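You operate a simulated robot arm through the tools that you are given. There is no shell and no other tool. Be economical: measure what you need, move in short steps, check, and stop when the job is done.

You are at the controls of a simulated robot arm. One attempt, no reset.

TASK
Tidy up at the top of the potato crate. At the end: the grey rag from the top of the potato crate is on the top of the cart; two of the empty jars from the top of the potato crate are on the top of the cart; whatever was shut is shut again. Leave all else as you found it, and nothing knocked over.

Only the result counts: the job must be done as asked and must still hold three seconds after the hand-in. Knocking over, shifting, dropping, spilling or breaking anything else fails it.

THE ROBOT
A 7-joint arm with a two-finger parallel gripper, fixed in place. Base frame: the origin is at the foot of the arm, x ahead of it, y to its left, z up. Lengths are in mm, angles in rad, forces in N, time in s.
With the tool pointing down near the work surface it reaches from about 240 to 680 mm from the base axis. Its first joint turns from -1.152 to 1.152 rad. Payload 2.4 kg.
The TCP is the grasp point between the finger pads, 30 mm short of the fingertips. In the tool frame z runs along the fingers and y along their closing line. Largest opening 94 mm; finger width 28, thickness 10; the body of the gripper, 50 by 96 mm, starts 55 mm behind the TCP.
Orientation is that of the tool frame in the base frame, as a unit quaternion [x, y, z, w]. With the fingers straight down and closing along the base's y, the tool's x points along the base's -x, its y along +y and its z along -z.

THE INTERFACE
- The arm moves only by the tool play_rows. Its argument "series" is text: rows parted by semicolons, each of 7 numbers parted by spaces: the opening, from 0 (shut) to 1 (fully open), then the shift along the tool's x, y, z in mm, then the turn, a rotation vector about the tool's x, y, z in rad. In form: gripper tx ty tz ax ay az; .... A call has 1 to 12 rows; each row is the pose to reach, as a shift and turn from the pose commanded when the call began, along the tool's axes at that moment. Each row takes 0.2 s and may step no farther than 50 mm and 0.15 rad from the row before; otherwise, or with a gripper value out of range, the whole call is refused. Where a pose cannot be reached the arm comes as near as it can. A force on the tool above 40 N (or 10 N above the force at the start of the call, whichever is more), or a blocked arm, ends the call early, and 0.2 s more pass. The fingers move at their own pace (about 153 mm/s each) and stop on an object; they squeeze with about 37 N. The grip force told is the motor's: it shows also when the fingers shut on nothing. Time passes only in rows, and 0.2 s behind the last, so rows that repeat a pose let the fingers close. It gives the time, the measured TCP pose, the force on the tool (base axes), the opening and the grip force at its end, in the units of the frame above (readings bear some noise), and new pictures: "pictures" is both (left out), scene, wrist or none.
- Cameras (640 x 400 px; columns grow to the right, rows downward): "scene" is fixed at [38, 479, 1434.9]; the picture's right is [-0.73, -0.69, 0.00], its down [-0.45, 0.48, -0.75] and it looks along [0.52, -0.55, -0.66] (base axes); focal length 340 px, centre (320, 200). "wrist" rides on the gripper at [-37, 0, -58] in the tool frame; the picture's right is [0.00, -1.00, 0.00], its down [0.97, 0.00, -0.24] and it looks along [0.24, 0.00, 0.97] (tool axes); focal length 218 px, centre (320, 200). There is no depth. A picture from a camera that has moved, and an enlarged one, comes with that camera's place and axes in the base frame and with its lens.
- enlarge(camera, box): a new picture of the part [left, top, right, bottom] of that camera's present view, enlarged. The clock stands still meanwhile.
- close_job(): hands the job in; it is judged then, once.

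Go step by step. Nothing tells you positions but the pictures and the camera data: compare them with the known pose of the tool, close in by small moves and look again before you grip or let go. The budget is 120 turns and 150 pictures, counting those below and the enlarged ones. Unless the task says otherwise, let go and move clear before handing in.

The tools are called after "Call:" as name(argument=value, ...) on one line, values as JSON. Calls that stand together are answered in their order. play_rows: Moves the arm, as the interface text tells. Its arguments: {"type":"object","properties":{"series":{"type":"string"},"pictures":{"type":"string","enum":["both","scene","wrist","none"]}},"required":["series"]} The other tools are called the same way: enlarge (camera, box) takes an enlarged picture of a part of a camera's view; close_job () hands the job in.

At the start:

```text
time: 0.0
ee_pos: [304.5, 157.1, 1158.5]
ee_rot: [0.001, 1.0, 0.0, 0.001]
force: [-0.4, -0.7, 0.3]
opening: 94.0
grip_force: 0.0
```

scene: 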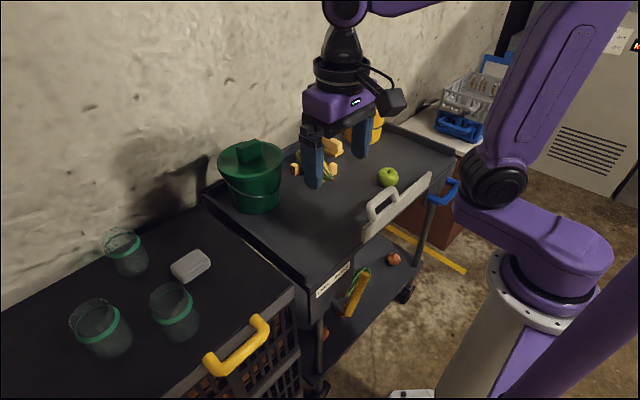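
wrist: 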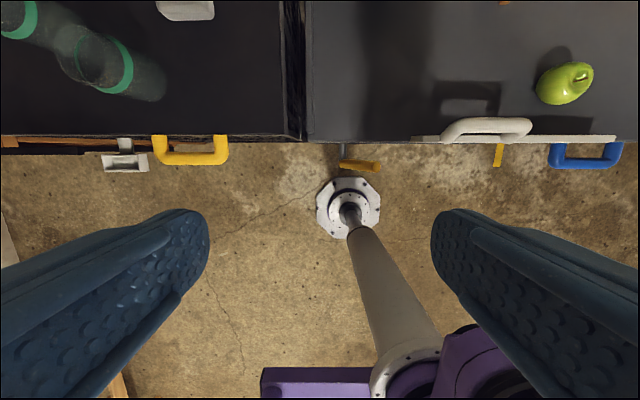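

The crate top on the left holds three jars and a small grey item; the cart with bucket, apple and cheese pieces is in the middle. I'll look closer first.

Call:
enlarge(camera="scene", box=[40, 200, 300, 362])

Call:
enlarge(camera="scene", box=[200, 100, 480, 275])

```text
2.46 times, centred on (170, 281) of scene
camera zoom: at [38.0, 479.0, 1434.9], right [-0.73, -0.69, 0.0], down [-0.45, 0.48, -0.75], along [0.52, -0.55, -0.66], focal length 836 px, centre (689, 1)
```

zoom: 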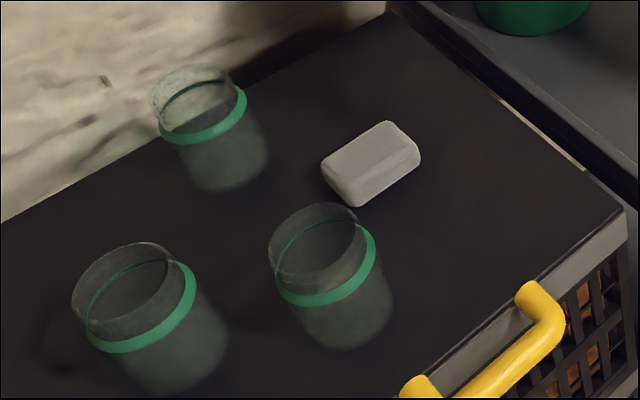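

```text
2.29 times, centred on (340, 188) of scene
camera zoom: at [38.0, 479.0, 1434.9], right [-0.73, -0.69, 0.0], down [-0.45, 0.48, -0.75], along [0.52, -0.55, -0.66], focal length 776 px, centre (274, 229)
```

zoom: 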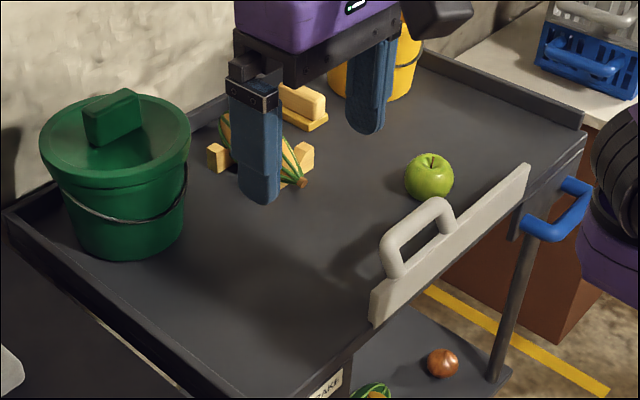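

The grey rag lies at about (538, 341), jars at roughly (433, 427), (492, 519) and (633, 430), all at z≈849. I'll go above the crate for a wrist view.

Call:
play_rows(series="1 -25 35 0 0 0 0; 1 -50 70 0 0 0 0; 1 -75 105 0 0 0 0; 1 -100 140 0 0 0 0; 1 -125 175 0 0 0 0; 1 -150 210 0 0 0 0; 1 -175 243 0 0 0 0")

```text
time: 1.6
ee_pos: [478.6, 398.0, 1158.8]
ee_rot: [0.0, 1.0, -0.001, -0.001]
force: [-0.3, 0.1, 0.4]
opening: 93.9
grip_force: 0.1
camera wrist: at [516.1, 398.4, 1216.2], right [0.0, -1.0, 0.0], down [-0.97, 0.0, 0.24], along [-0.24, 0.0, -0.97], focal length 218 px, centre (320, 200)
```

scene: 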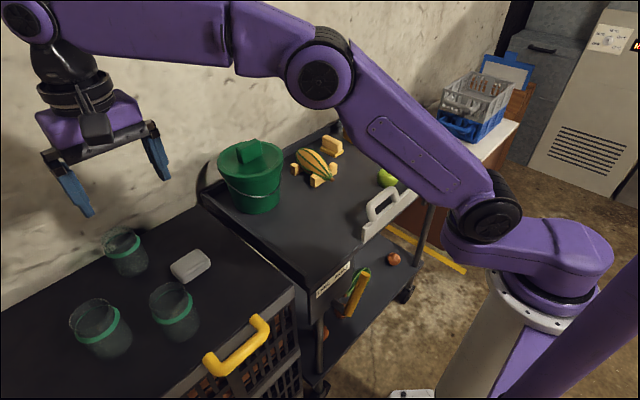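
wrist: 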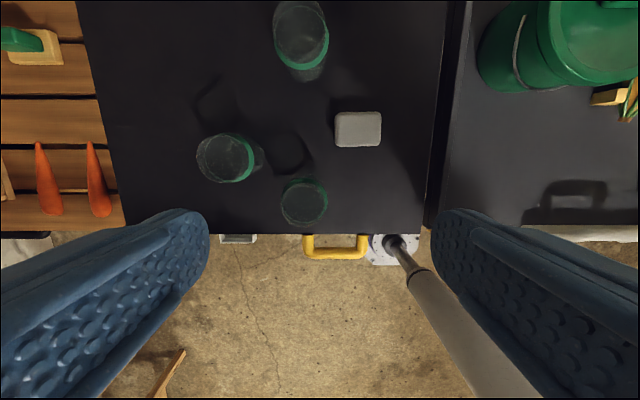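

Call:
enlarge(camera="wrist", box=[180, 100, 420, 250])

Call:
enlarge(camera="wrist", box=[240, 0, 400, 100])

```text
2.67 times, centred on (300, 175) of wrist
camera zoom: at [516.1, 398.4, 1216.2], right [0.0, -1.0, 0.0], down [-0.97, 0.0, 0.24], along [-0.24, 0.0, -0.97], focal length 582 px, centre (373, 267)
```

zoom: 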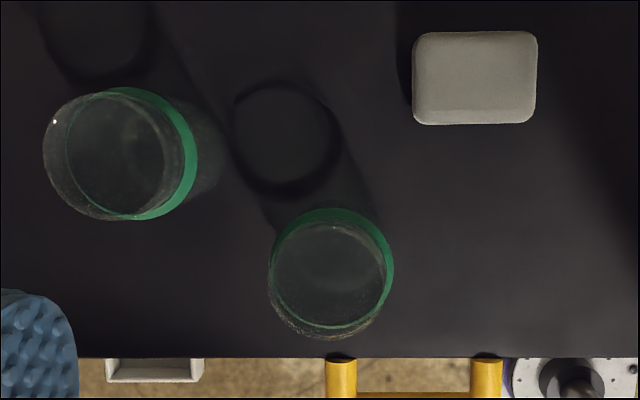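

```text
4.00 times, centred on (320, 50) of wrist
camera zoom: at [516.1, 398.4, 1216.2], right [0.0, -1.0, 0.0], down [-0.97, 0.0, 0.24], along [-0.24, 0.0, -0.97], focal length 873 px, centre (320, 800)
```

zoom: 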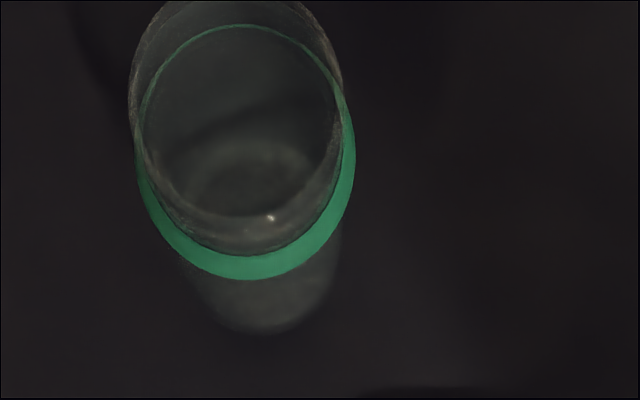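

All three jars look empty, about 65 mm wide and 85 mm tall. The rag (about 71×53 mm) is at roughly (541, 340); I move above it.

Call:
play_rows(series="1 -31 -29 0 0 0 0; 1 -62 -60 0 0 0 0; 1 -62 -60 50 0 0 0; 1 -62 -60 100 0 0 0; 1 -62 -60 150 0 0 0; 1 -62 -60 190 0 0 0; 1 -62 -60 190 0 0 0")

```text
time: 3.2
ee_pos: [543.3, 341.2, 968.0]
ee_rot: [0.0, 1.0, 0.0, 0.0]
force: [0.7, 0.4, -0.4]
opening: 94.1
grip_force: 0.0
camera wrist: at [579.6, 341.8, 1026.8], right [0.0, -1.0, 0.0], down [-0.97, 0.0, 0.24], along [-0.24, 0.0, -0.97], focal length 218 px, centre (320, 200)
```

scene: 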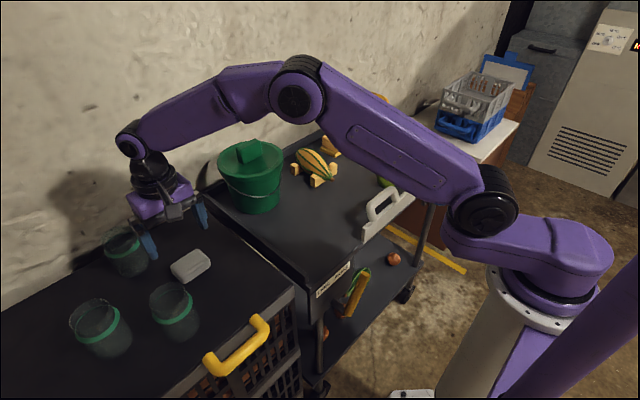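
wrist: 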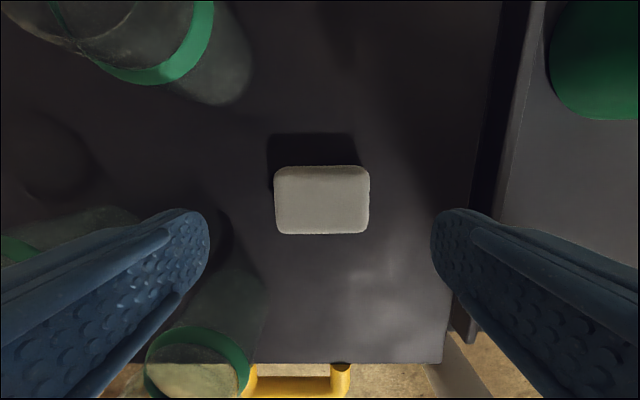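

The rag is centred between the fingers. I go down with tips just above the crate top and grip.

Call:
play_rows(series="1 1 0 40 0 0 0; 1 1 0 70 0 0 0; 1 1 0 84 0 0 0; 1 1 0 84 0 0 0; 0 1 0 84 0 0 0; 0 1 0 84 0 0 0; 0 1 0 84 0 0 0")

```text
time: 4.8
ee_pos: [543.2, 339.2, 884.8]
ee_rot: [0.0, 1.0, 0.0, -0.001]
force: [0.2, 0.6, -0.9]
opening: 68.8
grip_force: 37.0
camera wrist: at [579.3, 340.1, 943.5], right [0.0, -1.0, 0.0], down [-0.97, 0.0, 0.24], along [-0.24, 0.0, -0.97], focal length 218 px, centre (320, 200)
```

scene: 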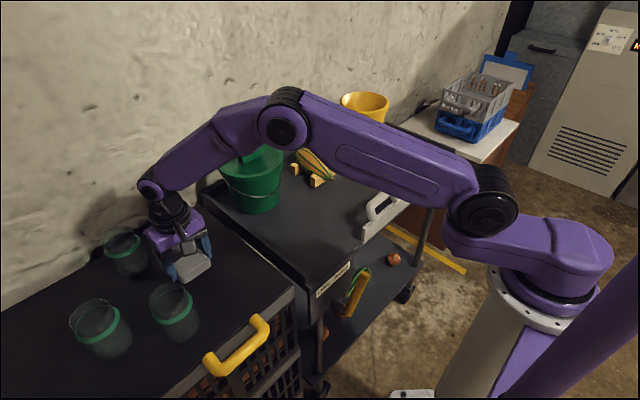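
wrist: 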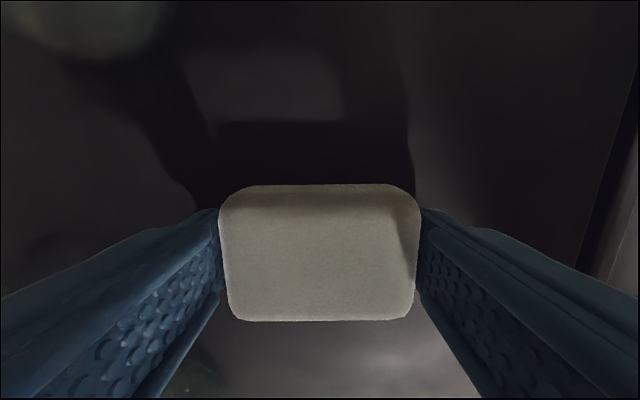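

Rag gripped. Lift and carry it over a free spot on the cart around (445, 110).

Call:
play_rows(series="0 0 0 40 0 0 0", pictures="none")

```text
time: 5.1
ee_pos: [545.5, 342.4, 883.9]
ee_rot: [-0.001, 1.0, 0.002, 0.005]
force: [-0.6, -0.4, 7.5]
opening: 69.1
grip_force: 37.2
stopped in row 1: the force on the tool passed its limit (the readings are from after the stop); the commanded pose is now the measured one
```

That row had the wrong sign: I pushed down instead of lifting, and the force limit stopped it at once. Now I lift slowly and check.

Call:
play_rows(series="0 0 0 -20 0 0 0; 0 0 0 -60 0 0 0; 0 0 0 -100 0 0 0; 0 0 0 -140 0 0 0; 0 0 0 -185 0 0 0; 0 0 0 -185 0 0 0")

```text
time: 6.5
ee_pos: [545.0, 340.3, 1066.1]
ee_rot: [-0.001, 1.0, 0.001, 0.003]
force: [1.0, -0.4, -1.4]
opening: 68.8
grip_force: 36.8
camera wrist: at [581.6, 340.9, 1125.2], right [0.0, -1.0, 0.0], down [-0.97, 0.0, 0.24], along [-0.24, 0.0, -0.97], focal length 218 px, centre (320, 200)
```

scene: 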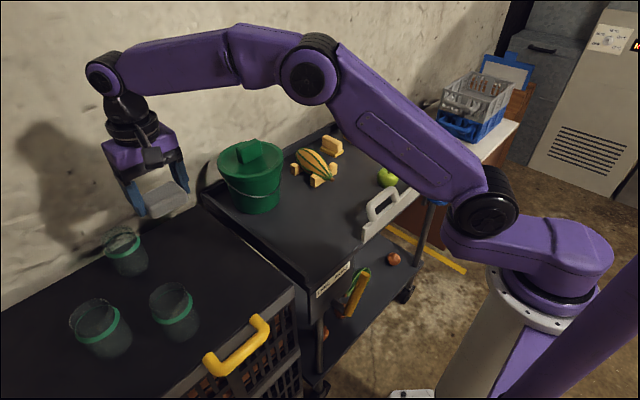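
wrist: 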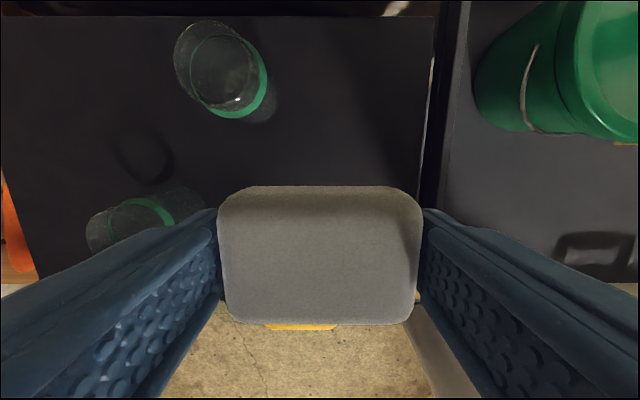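

Call:
play_rows(series="0 30 -30 0 0 0 0; 0 60 -65 0 0 0 0; 0 85 -105 0 0 0 0; 0 100 -150 0 0 0 0; 0 100 -195 0 0 0 0; 0 100 -230 0 0 0 0; 0 100 -250 0 0 0 0; 0 100 -250 0 0 0 0")

```text
time: 8.3
ee_pos: [445.3, 89.6, 1063.5]
ee_rot: [-0.001, 1.0, 0.001, 0.003]
force: [0.7, -1.0, 0.0]
opening: 69.0
grip_force: 37.1
camera wrist: at [481.5, 89.7, 1123.3], right [0.0, -1.0, 0.0], down [-0.97, 0.0, 0.24], along [-0.24, 0.0, -0.97], focal length 218 px, centre (320, 200)
```

scene: 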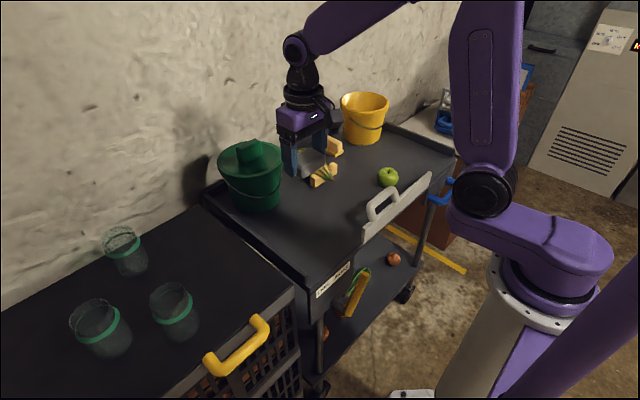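
wrist: 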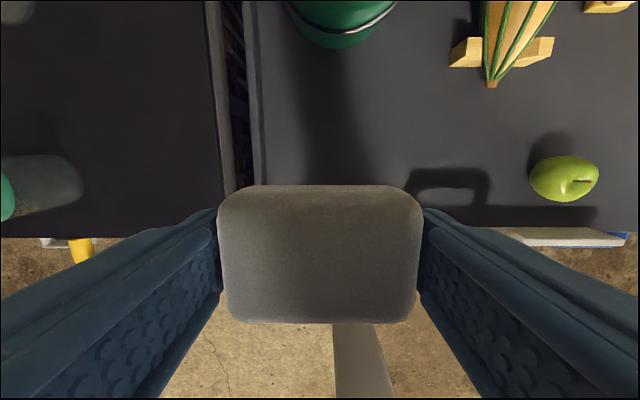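

Spot below is free. Descend to just above the cart top and then feel for contact.

Call:
play_rows(series="0 0 0 45 0 0 0; 0 0 0 90 0 0 0; 0 0 0 130 0 0 0; 0 0 0 155 0 0 0; 0 0 0 170 0 0 0; 0 0 0 170 0 0 0")

Call:
enlarge(camera="scene", box=[220, 120, 460, 270])

```text
time: 9.7
ee_pos: [445.3, 90.4, 894.9]
ee_rot: [-0.001, 1.0, 0.001, 0.003]
force: [-0.3, 0.3, -1.0]
opening: 68.6
grip_force: 37.0
camera wrist: at [482.2, 90.7, 953.4], right [0.0, -1.0, 0.0], down [-0.97, 0.0, 0.24], along [-0.24, 0.0, -0.97], focal length 218 px, centre (320, 200)
```

scene: 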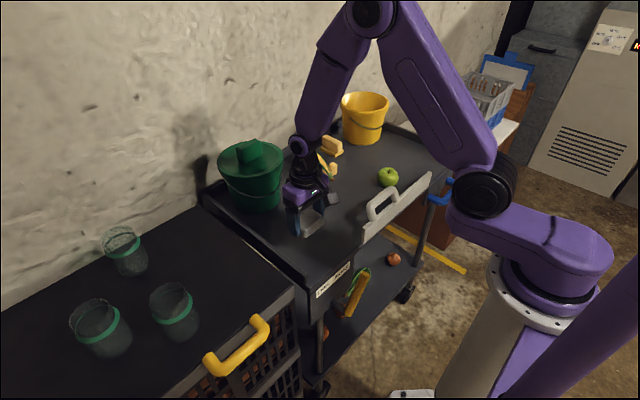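
wrist: 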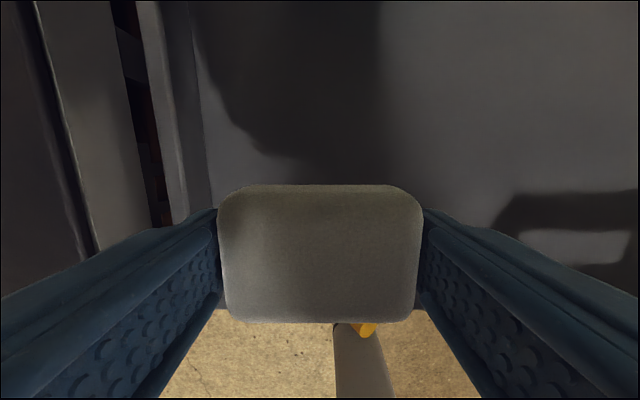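

```text
2.67 times, centred on (340, 195) of scene
camera zoom: at [38.0, 479.0, 1434.9], right [-0.73, -0.69, 0.0], down [-0.45, 0.48, -0.75], along [0.52, -0.55, -0.66], focal length 906 px, centre (267, 213)
```

zoom: 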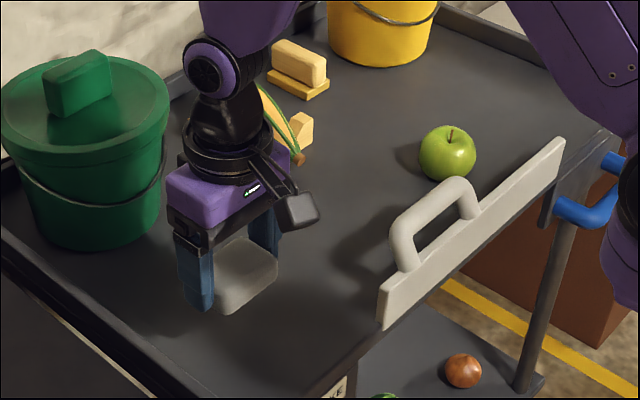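

Call:
play_rows(series="0 0 0 3 0 0 0; 0 0 0 6 0 0 0; 0 0 0 9 0 0 0; 0 0 0 11 0 0 0; 0 0 0 11 0 0 0", pictures="scene")

```text
time: 10.9
ee_pos: [443.4, 89.8, 883.8]
ee_rot: [-0.001, 1.0, 0.001, 0.003]
force: [0.4, -0.8, -0.5]
opening: 69.2
grip_force: 37.4
```

scene: 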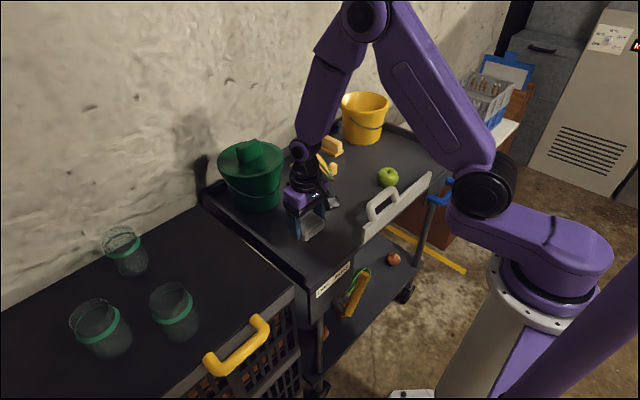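

No contact yet; continuing in small steps.

Call:
play_rows(series="0 0 0 2 0 0 0; 0 0 0 4 0 0 0; 0 0 0 6 0 0 0; 0 0 0 8 0 0 0; 0 0 0 10 0 0 0; 0 0 0 12 0 0 0; 0 0 0 14 0 0 0")

Call:
enlarge(camera="scene", box=[250, 150, 370, 260])

```text
time: 12.5
ee_pos: [444.3, 90.1, 870.4]
ee_rot: [-0.001, 1.0, 0.001, 0.003]
force: [0.3, -0.2, -0.1]
opening: 68.9
grip_force: 36.9
camera wrist: at [481.6, 90.5, 930.0], right [0.0, -1.0, 0.0], down [-0.97, 0.0, 0.24], along [-0.24, 0.0, -0.97], focal length 218 px, centre (320, 200)
```

scene: 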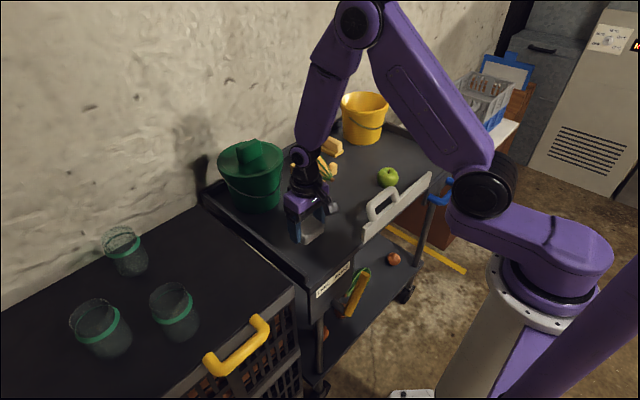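
wrist: 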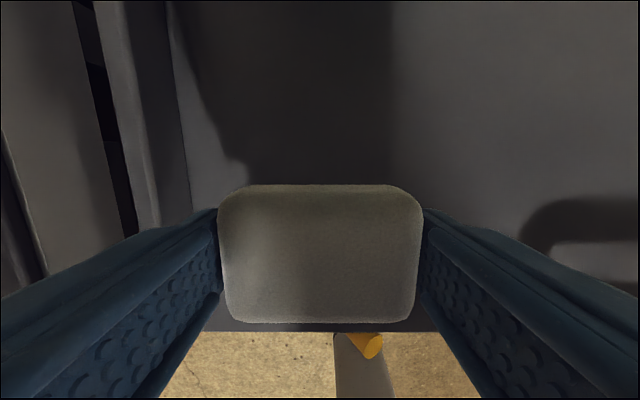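

```text
3.64 times, centred on (310, 205) of scene
camera zoom: at [38.0, 479.0, 1434.9], right [-0.73, -0.69, 0.0], down [-0.45, 0.48, -0.75], along [0.52, -0.55, -0.66], focal length 1235 px, centre (356, 182)
```

zoom: 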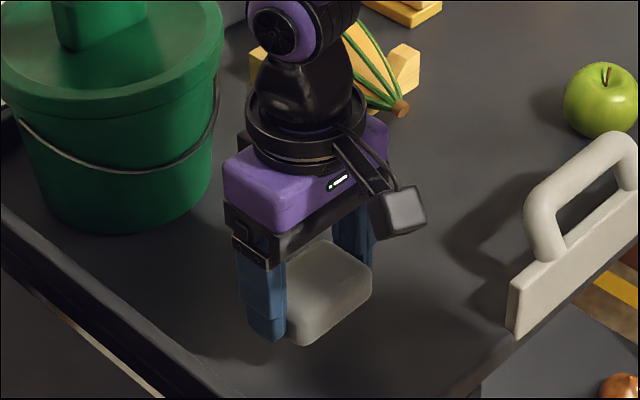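

Call:
play_rows(series="0 0 0 3 0 0 0; 0 0 0 6 0 0 0; 0 0 0 9 0 0 0; 0 0 0 12 0 0 0; 0 0 0 15 0 0 0; 0 0 0 18 0 0 0; 0 0 0 21 0 0 0; 0 0 0 24 0 0 0; 0 0 0 27 0 0 0; 0 0 0 30 0 0 0")

Call:
enlarge(camera="scene", box=[250, 150, 370, 260])

```text
time: 14.7
ee_pos: [444.3, 90.7, 841.5]
ee_rot: [-0.001, 1.0, 0.001, 0.002]
force: [0.6, 1.1, 0.2]
opening: 68.9
grip_force: 37.1
camera wrist: at [481.6, 90.7, 899.3], right [0.0, -1.0, 0.0], down [-0.97, 0.0, 0.24], along [-0.24, 0.0, -0.97], focal length 218 px, centre (320, 200)
```

scene: 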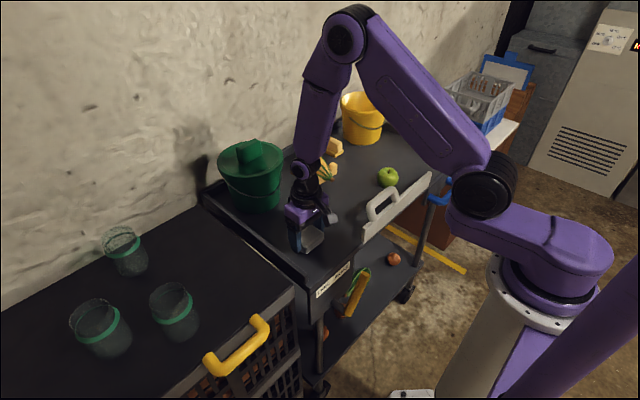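
wrist: 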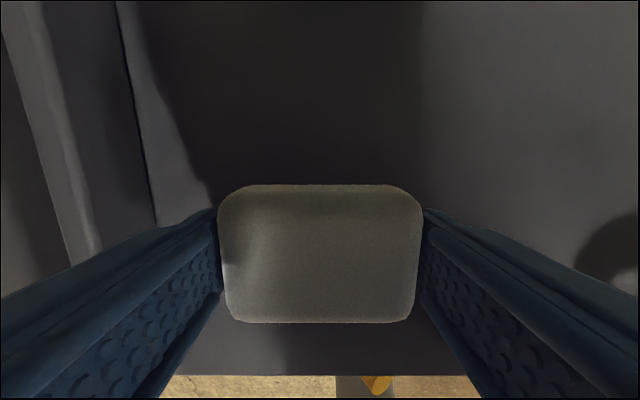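

```text
3.64 times, centred on (310, 205) of scene
camera zoom: at [38.0, 479.0, 1434.9], right [-0.73, -0.69, 0.0], down [-0.45, 0.48, -0.75], along [0.52, -0.55, -0.66], focal length 1235 px, centre (356, 182)
```

zoom: 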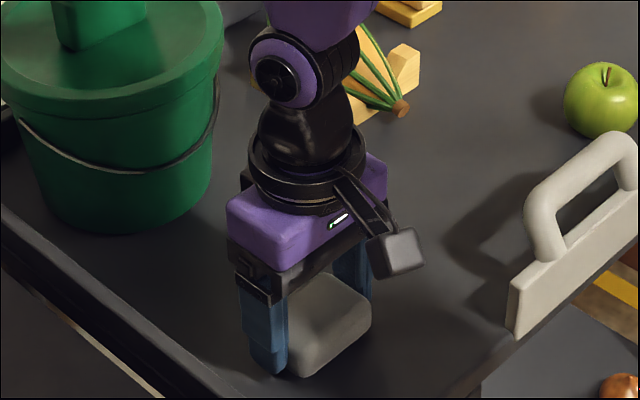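

Edge parallax puts the cart top at about z≈800, so contact should come soon. Keep feeling downwards.

Call:
play_rows(series="0 0 0 2 0 0 0; 0 0 0 4 0 0 0; 0 0 0 6 0 0 0; 0 0 0 8 0 0 0; 0 0 0 10 0 0 0; 0 0 0 12 0 0 0; 0 0 0 14 0 0 0")

Call:
enlarge(camera="scene", box=[250, 150, 370, 260])

```text
time: 15.8
ee_pos: [444.4, 89.8, 834.1]
ee_rot: [-0.001, 1.0, 0.0, 0.002]
force: [-3.8, 0.4, 12.1]
opening: 68.7
grip_force: 36.4
stopped in row 5: the force on the tool passed its limit (the readings are from after the stop); the commanded pose is now the measured one
camera wrist: at [481.3, 91.0, 893.2], right [0.0, -1.0, 0.0], down [-0.97, 0.0, 0.24], along [-0.24, 0.0, -0.97], focal length 218 px, centre (320, 200)
```

scene: 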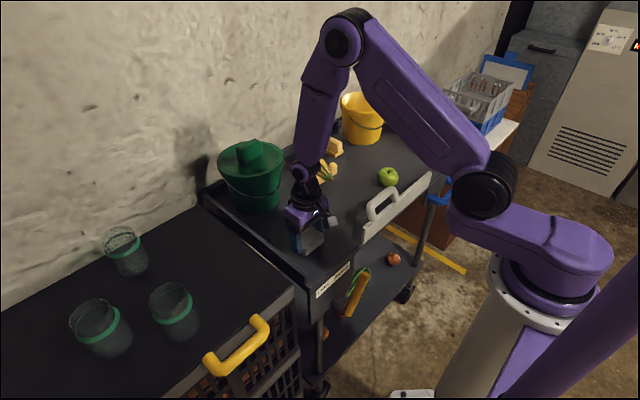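
wrist: 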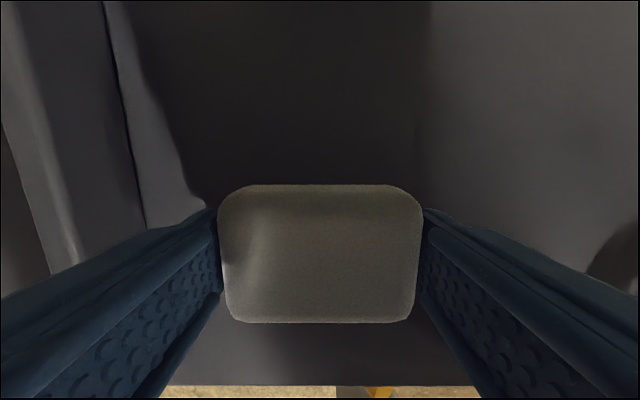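

```text
3.64 times, centred on (310, 205) of scene
camera zoom: at [37.8, 478.9, 1435.0], right [-0.73, -0.69, 0.0], down [-0.45, 0.48, -0.75], along [0.52, -0.55, -0.66], focal length 1235 px, centre (356, 182)
```

zoom: 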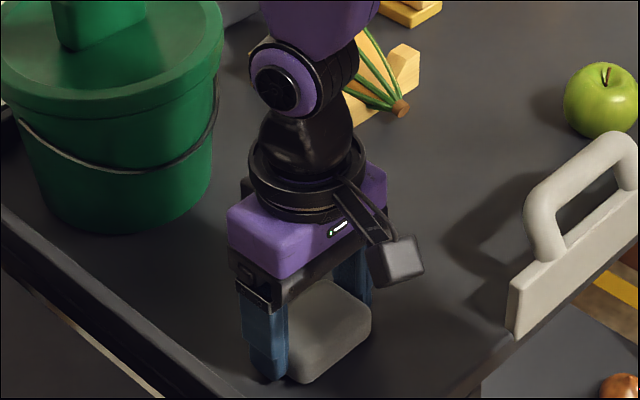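

Contact at TCP z≈834 (cart top ≈799). Release and rise.

Call:
play_rows(series="0.85 0 0 0 0 0 0; 1 0 0 0 0 0 0; 1 0 0 -20 0 0 0; 1 0 0 -65 0 0 0; 1 0 0 -110 0 0 0; 1 0 0 -155 0 0 0; 1 0 0 -200 0 0 0; 1 0 0 -240 0 0 0; 1 0 0 -240 0 0 0")

```text
time: 17.8
ee_pos: [445.2, 90.9, 1077.0]
ee_rot: [-0.001, 1.0, 0.001, 0.001]
force: [0.3, -0.6, 0.3]
opening: 94.3
grip_force: 0.0
camera wrist: at [482.1, 90.4, 1134.3], right [0.0, -1.0, 0.0], down [-0.97, 0.0, 0.24], along [-0.24, 0.0, -0.97], focal length 218 px, centre (320, 200)
```

scene: 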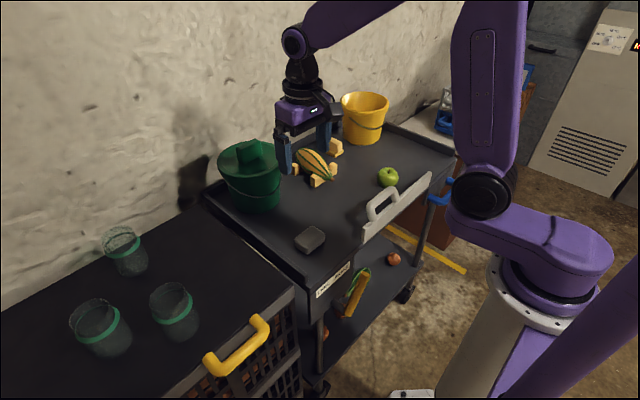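
wrist: 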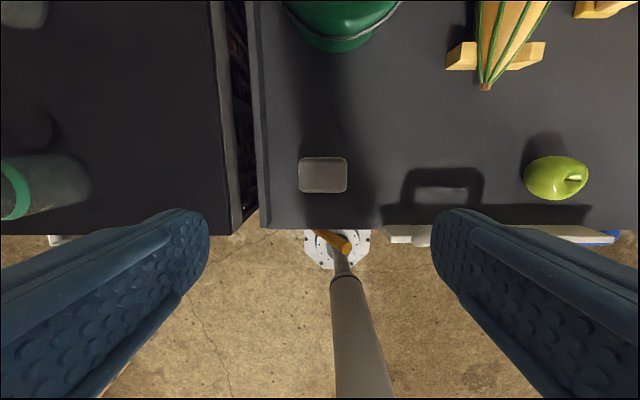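

Rag is on the cart. Now over jar C (≈443, 421).

Call:
play_rows(series="1 2 47 0 0 0 0; 1 2 94 0 0 0 0; 1 2 141 0 0 0 0; 1 2 188 0 0 0 0; 1 2 235 0 0 0 0; 1 2 282 0 0 0 0; 1 2 330 0 0 0 0; 1 2 330 37 0 0 0; 1 2 330 37 0 0 0")

```text
time: 19.8
ee_pos: [443.3, 420.1, 1037.5]
ee_rot: [-0.001, 1.0, 0.001, 0.003]
force: [0.0, -0.1, -0.5]
opening: 93.9
grip_force: 0.1
camera wrist: at [478.7, 419.6, 1095.9], right [0.0, -1.0, 0.0], down [-0.97, 0.0, 0.24], along [-0.24, 0.0, -0.97], focal length 218 px, centre (320, 200)
```

scene: 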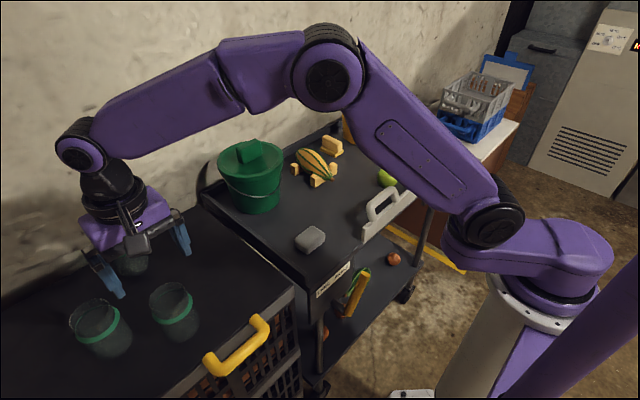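
wrist: 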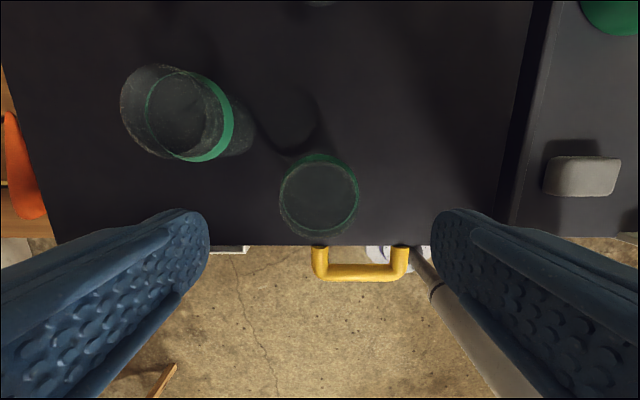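

Jar C is centred in y; a small shift of -4 mm in x, then down around it. Pause part-way for a look.

Call:
play_rows(series="1 4 0 40 0 0 0; 1 4 0 80 0 0 0; 1 4 0 80 0 0 0")

Call:
enlarge(camera="scene", box=[60, 200, 260, 370])

```text
time: 20.6
ee_pos: [438.8, 419.5, 957.1]
ee_rot: [-0.001, 1.0, 0.001, 0.002]
force: [-0.5, -0.1, 0.1]
opening: 94.4
grip_force: 0.0
camera wrist: at [474.2, 419.2, 1016.1], right [0.0, -1.0, 0.0], down [-0.97, 0.0, 0.24], along [-0.24, 0.0, -0.97], focal length 218 px, centre (320, 200)
```

scene: 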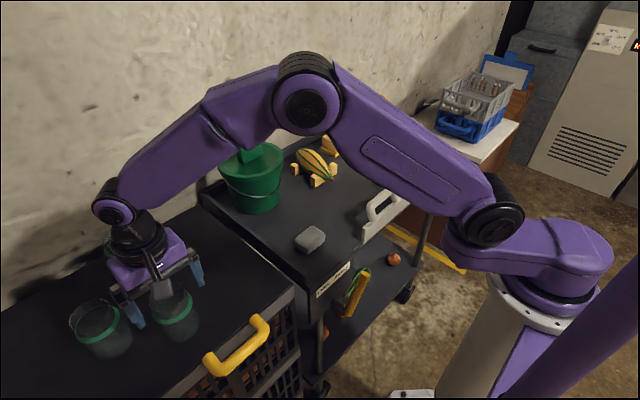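
wrist: 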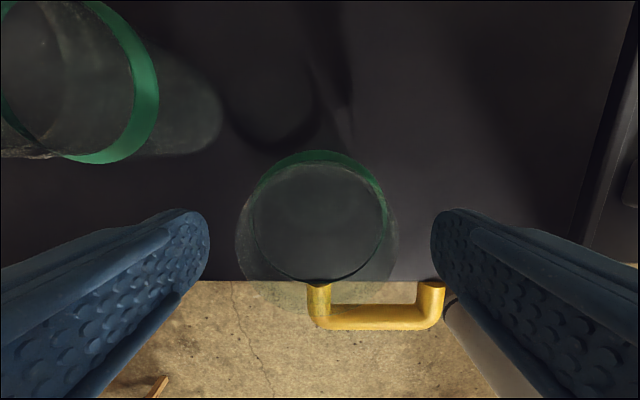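

```text
2.35 times, centred on (160, 285) of scene
camera zoom: at [38.0, 479.0, 1434.9], right [-0.73, -0.69, 0.0], down [-0.45, 0.48, -0.75], along [0.52, -0.55, -0.66], focal length 799 px, centre (696, 0)
```

zoom: 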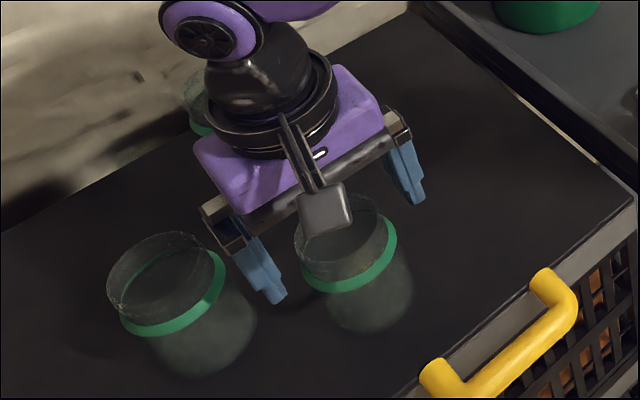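

Centred well. Going down around the jar and gripping.

Call:
play_rows(series="1 -2 1 20 0 0 0; 1 -2 1 40 0 0 0; 1 -2 1 58 0 0 0; 1 -2 1 58 0 0 0; 0.8 -2 1 58 0 0 0; 0.6 -2 1 58 0 0 0; 0 -2 1 58 0 0 0; 0 -2 1 58 0 0 0; 0 -2 1 58 0 0 0")

Call:
enlarge(camera="scene", box=[60, 200, 260, 370])

```text
time: 22.6
ee_pos: [440.8, 422.3, 899.3]
ee_rot: [0.0, 1.0, 0.0, 0.002]
force: [0.5, -1.2, 0.3]
opening: 63.6
grip_force: 37.0
camera wrist: at [477.1, 422.2, 958.6], right [0.0, -1.0, 0.0], down [-0.97, 0.0, 0.24], along [-0.24, 0.0, -0.97], focal length 218 px, centre (320, 200)
```

scene: 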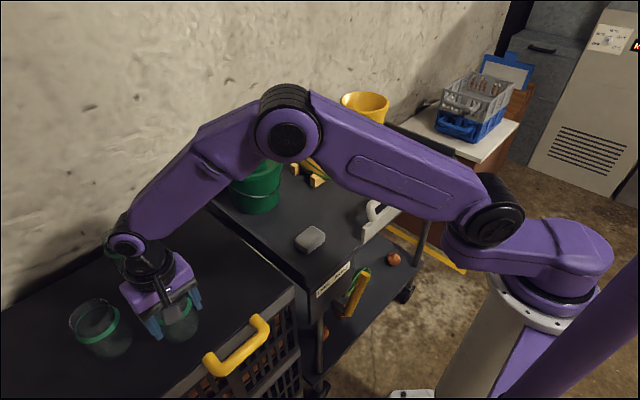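
wrist: 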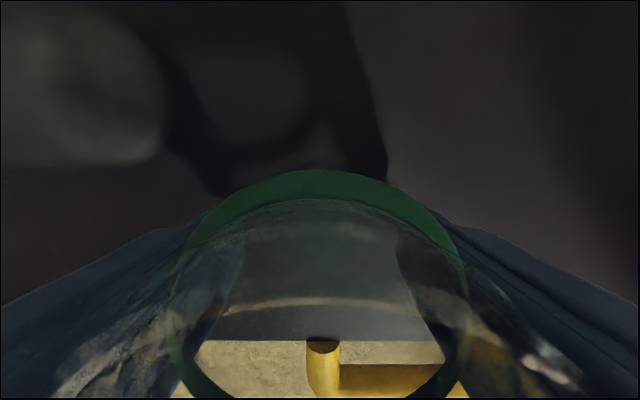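

```text
2.35 times, centred on (160, 285) of scene
camera zoom: at [38.1, 479.0, 1434.9], right [-0.73, -0.69, 0.0], down [-0.45, 0.48, -0.75], along [0.52, -0.55, -0.66], focal length 799 px, centre (696, 0)
```

zoom: 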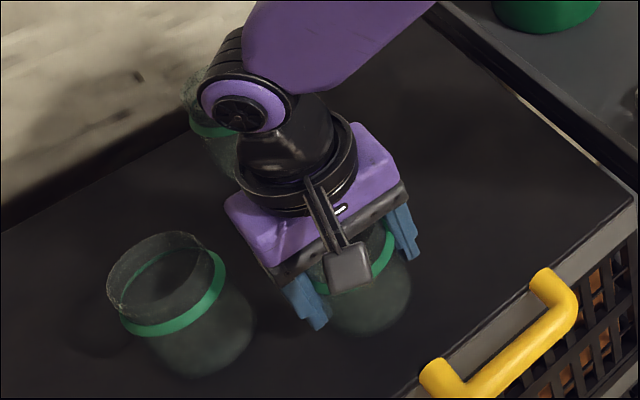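

Jar C is held (opening 63.6). Lift straight up.

Call:
play_rows(series="0 0 0 -15 0 0 0; 0 0 0 -50 0 0 0; 0 0 0 -90 0 0 0; 0 0 0 -130 0 0 0; 0 0 0 -150 0 0 0; 0 0 0 -150 0 0 0")

```text
time: 24.0
ee_pos: [439.1, 420.7, 1048.3]
ee_rot: [-0.001, 1.0, 0.0, 0.003]
force: [-0.3, -0.2, -2.2]
opening: 63.9
grip_force: 36.6
camera wrist: at [475.5, 422.0, 1106.6], right [0.0, -1.0, 0.0], down [-0.97, 0.0, 0.24], along [-0.24, 0.0, -0.97], focal length 218 px, centre (320, 200)
```

scene: 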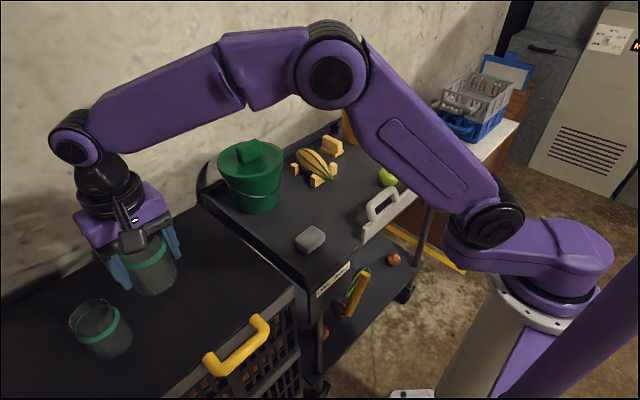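
wrist: 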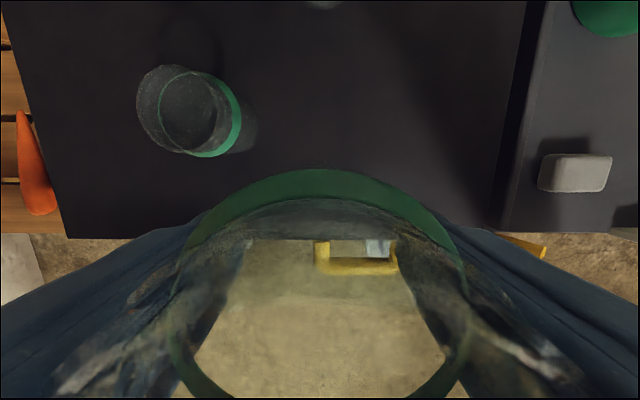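

Call:
play_rows(series="0 0 -45 0 0 0 0; 0 0 -94 0 0 0 0; 0 0 -143 0 0 0 0; 0 0 -192 0 0 0 0; 0 0 -241 0 0 0 0; 0 0 -290 0 0 0 0; 0 -5 -339 0 0 0 0; 0 -10 -388 0 0 0 0; 0 -15 -437 0 0 0 0; 0 -20 -486 0 0 0 0; 0 -20 -535 0 0 0 0; 0 -20 -535 0 0 0 0")

```text
time: 26.6
ee_pos: [459.1, -110.9, 1049.9]
ee_rot: [-0.001, 1.0, 0.0, 0.002]
force: [-0.2, 0.1, -1.3]
opening: 63.7
grip_force: 36.7
camera wrist: at [495.7, -111.3, 1107.8], right [0.0, -1.0, 0.0], down [-0.97, 0.0, 0.24], along [-0.24, 0.0, -0.97], focal length 218 px, centre (320, 200)
```

scene: 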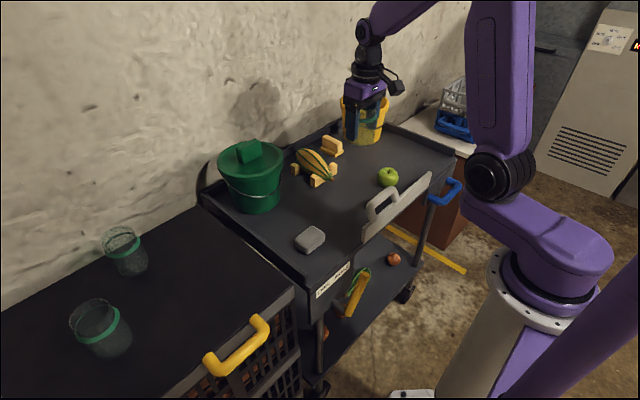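
wrist: 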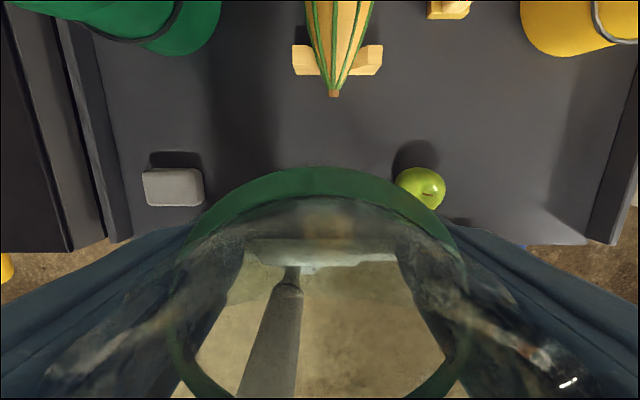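

Free spot under the jar at about (459, -111). Descending close to the cart top.

Call:
play_rows(series="0 0 0 45 0 0 0; 0 0 0 90 0 0 0; 0 0 0 130 0 0 0; 0 0 0 160 0 0 0; 0 0 0 180 0 0 0; 0 0 0 190 0 0 0; 0 0 0 190 0 0 0")

Call:
enlarge(camera="scene", box=[270, 110, 470, 260])

```text
time: 28.2
ee_pos: [461.8, -112.3, 858.0]
ee_rot: [-0.002, 1.0, 0.002, 0.003]
force: [-0.9, -0.5, -2.1]
opening: 63.9
grip_force: 37.2
camera wrist: at [498.9, -111.9, 916.8], right [0.0, -1.0, 0.0], down [-0.97, 0.0, 0.24], along [-0.24, 0.0, -0.97], focal length 218 px, centre (320, 200)
```

scene: 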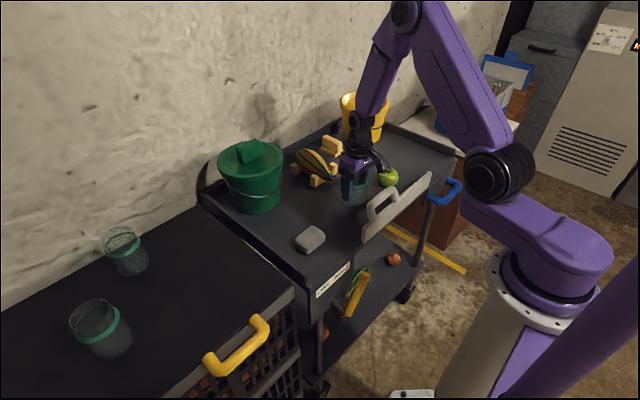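
wrist: 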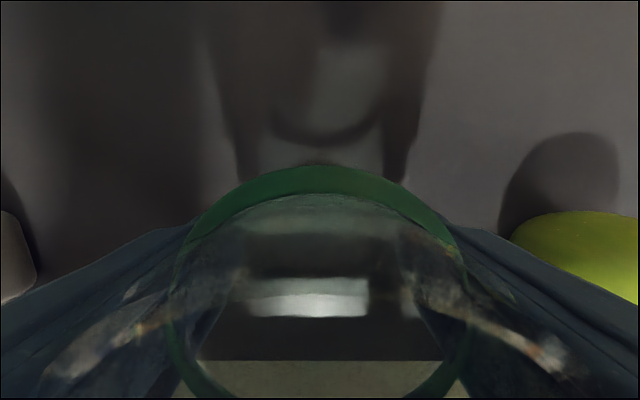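

```text
2.67 times, centred on (370, 185) of scene
camera zoom: at [38.1, 479.0, 1434.9], right [-0.73, -0.69, 0.0], down [-0.45, 0.48, -0.75], along [0.52, -0.55, -0.66], focal length 906 px, centre (187, 240)
```

zoom: 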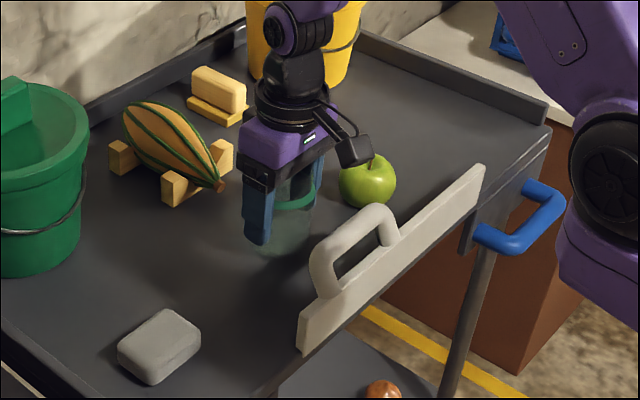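

Call:
play_rows(series="0 0 0 2 0 0 0; 0 0 0 4 0 0 0; 0 0 0 6 0 0 0; 0 0 0 8 0 0 0; 0 0 0 9 0 0 0; 0 0 0 10 0 0 0; 0 0 0 11 0 0 0", pictures="none")

```text
time: 29.8
ee_pos: [462.6, -112.8, 848.6]
ee_rot: [-0.001, 1.0, 0.001, 0.003]
force: [-2.5, 1.3, 30.9]
opening: 64.3
grip_force: 37.0
```

Contact is felt (31 N). Ease off 1 mm, open a little and rise.

Call:
play_rows(series="0 0 0 -1 0 0 0; 0.75 0 0 -1 0 0 0; 0.85 0 0 -1 0 0 0; 0.85 0 0 -1 0 0 0; 0.85 0 0 -25 0 0 0; 0.85 0 0 -65 0 0 0; 0.85 0 0 -110 0 0 0; 0.85 0 0 -155 0 0 0; 0.85 0 0 -200 0 0 0; 1 0 0 -240 0 0 0; 1 0 0 -240 0 0 0")

Call:
enlarge(camera="scene", box=[270, 110, 470, 260])

```text
time: 32.2
ee_pos: [459.4, -113.8, 1087.4]
ee_rot: [0.0, 1.0, 0.001, 0.003]
force: [-0.1, 0.8, 0.7]
opening: 94.0
grip_force: 0.1
camera wrist: at [497.2, -113.9, 1146.1], right [0.0, -1.0, 0.0], down [-0.97, 0.0, 0.24], along [-0.24, 0.0, -0.97], focal length 218 px, centre (320, 200)
```

scene: 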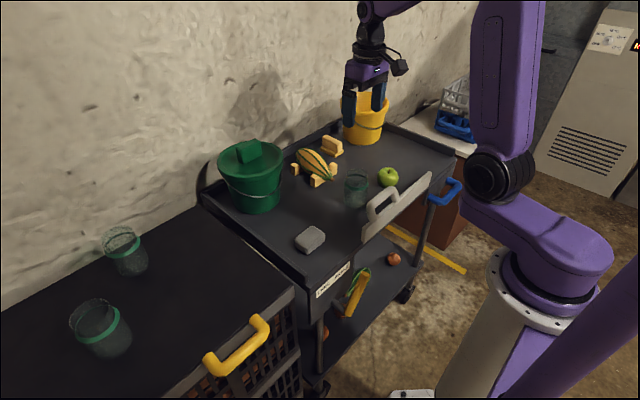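
wrist: 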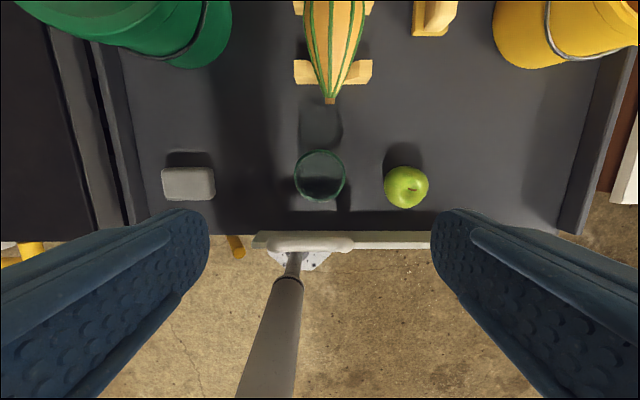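

```text
2.67 times, centred on (370, 185) of scene
camera zoom: at [38.0, 479.0, 1434.9], right [-0.73, -0.69, 0.0], down [-0.45, 0.48, -0.75], along [0.52, -0.55, -0.66], focal length 906 px, centre (187, 240)
```

zoom: 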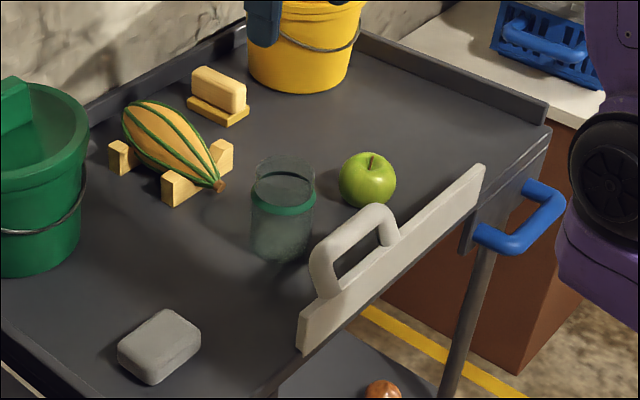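

The first jar stands upright on the cart. Now back over the crate for jar B (≈501, 527).

Call:
play_rows(series="1 0 48 0 0 0 0; 1 0 96 0 0 0 0; 1 0 144 0 0 0 0; 1 0 192 0 0 0 0; 1 0 240 0 0 0 0; 1 0 288 0 0 0 0; 1 0 336 0 0 0 0; 1 0 384 0 0 0 0; 1 0 432 0 0 0 0; 1 0 480 0 0 0 0; 1 0 528 0 0 0 0; 1 0 560 0 0 0 0", pictures="none")

Call:
play_rows(series="1 -20 40 0 0 0 0; 1 -42 80 0 0 0 0; 1 -42 80 30 0 0 0; 1 -42 80 60 0 0 0; 1 -42 80 60 0 0 0")

```text
time: 34.8
ee_pos: [460.1, 446.7, 1089.7]
ee_rot: [0.001, 1.0, 0.0, 0.003]
force: [0.6, -0.8, 0.7]
opening: 94.2
grip_force: 0.0
```

```text
time: 36.0
ee_pos: [473.7, 496.9, 1025.5]
ee_rot: [0.0, 1.0, 0.002, 0.003]
force: [1.0, -0.3, -0.7]
opening: 93.8
grip_force: 0.1
out of reach, approached as far as the arm can: row 1, 2, 3, 4, 5
camera wrist: at [510.4, 497.5, 1084.7], right [0.0, -1.0, 0.0], down [-0.97, 0.0, 0.24], along [-0.24, 0.0, -0.97], focal length 218 px, centre (320, 200)
```

scene: 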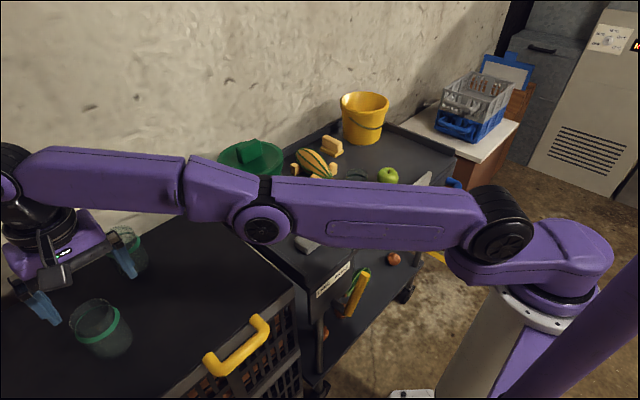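
wrist: 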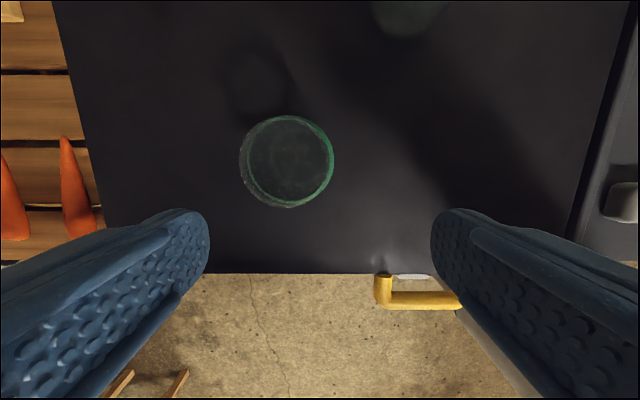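

Straight down the arm only reaches 686 mm; jar B is at 725 mm. I'll back off, yaw the hand to the radial direction (~0.8 rad), then lean the fingers outward about 0.25 rad.

Call:
play_rows(series="1 20 -20 0 0 0 -0.13; 1 40 -40 0 0 0 -0.27; 1 60 -60 0 0 0 -0.41; 1 60 -60 0 0 0 -0.55; 1 60 -60 0 0 0 -0.68; 1 60 -60 0 0 0 -0.8; 1 60 -60 0 0 0 -0.8")

```text
time: 37.6
ee_pos: [412.7, 437.7, 1024.2]
ee_rot: [-0.39, 0.921, -0.001, 0.003]
force: [0.6, 0.5, -0.6]
opening: 94.1
grip_force: 0.0
camera wrist: at [439.0, 464.0, 1083.1], right [0.72, -0.69, 0.0], down [-0.68, -0.7, 0.24], along [-0.16, -0.17, -0.97], focal length 218 px, centre (320, 200)
```

scene: 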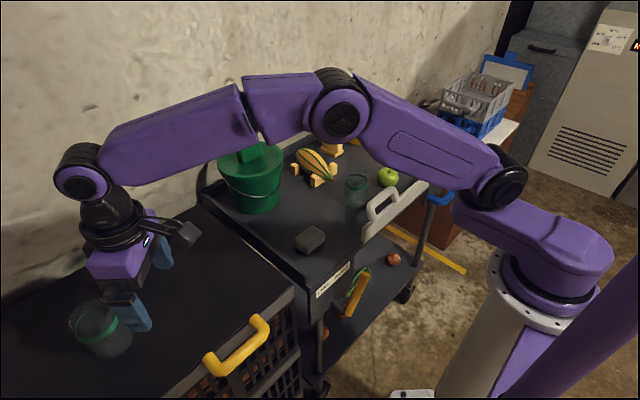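
wrist: 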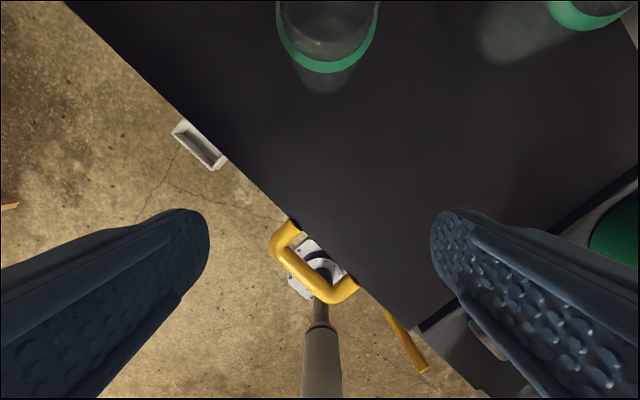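

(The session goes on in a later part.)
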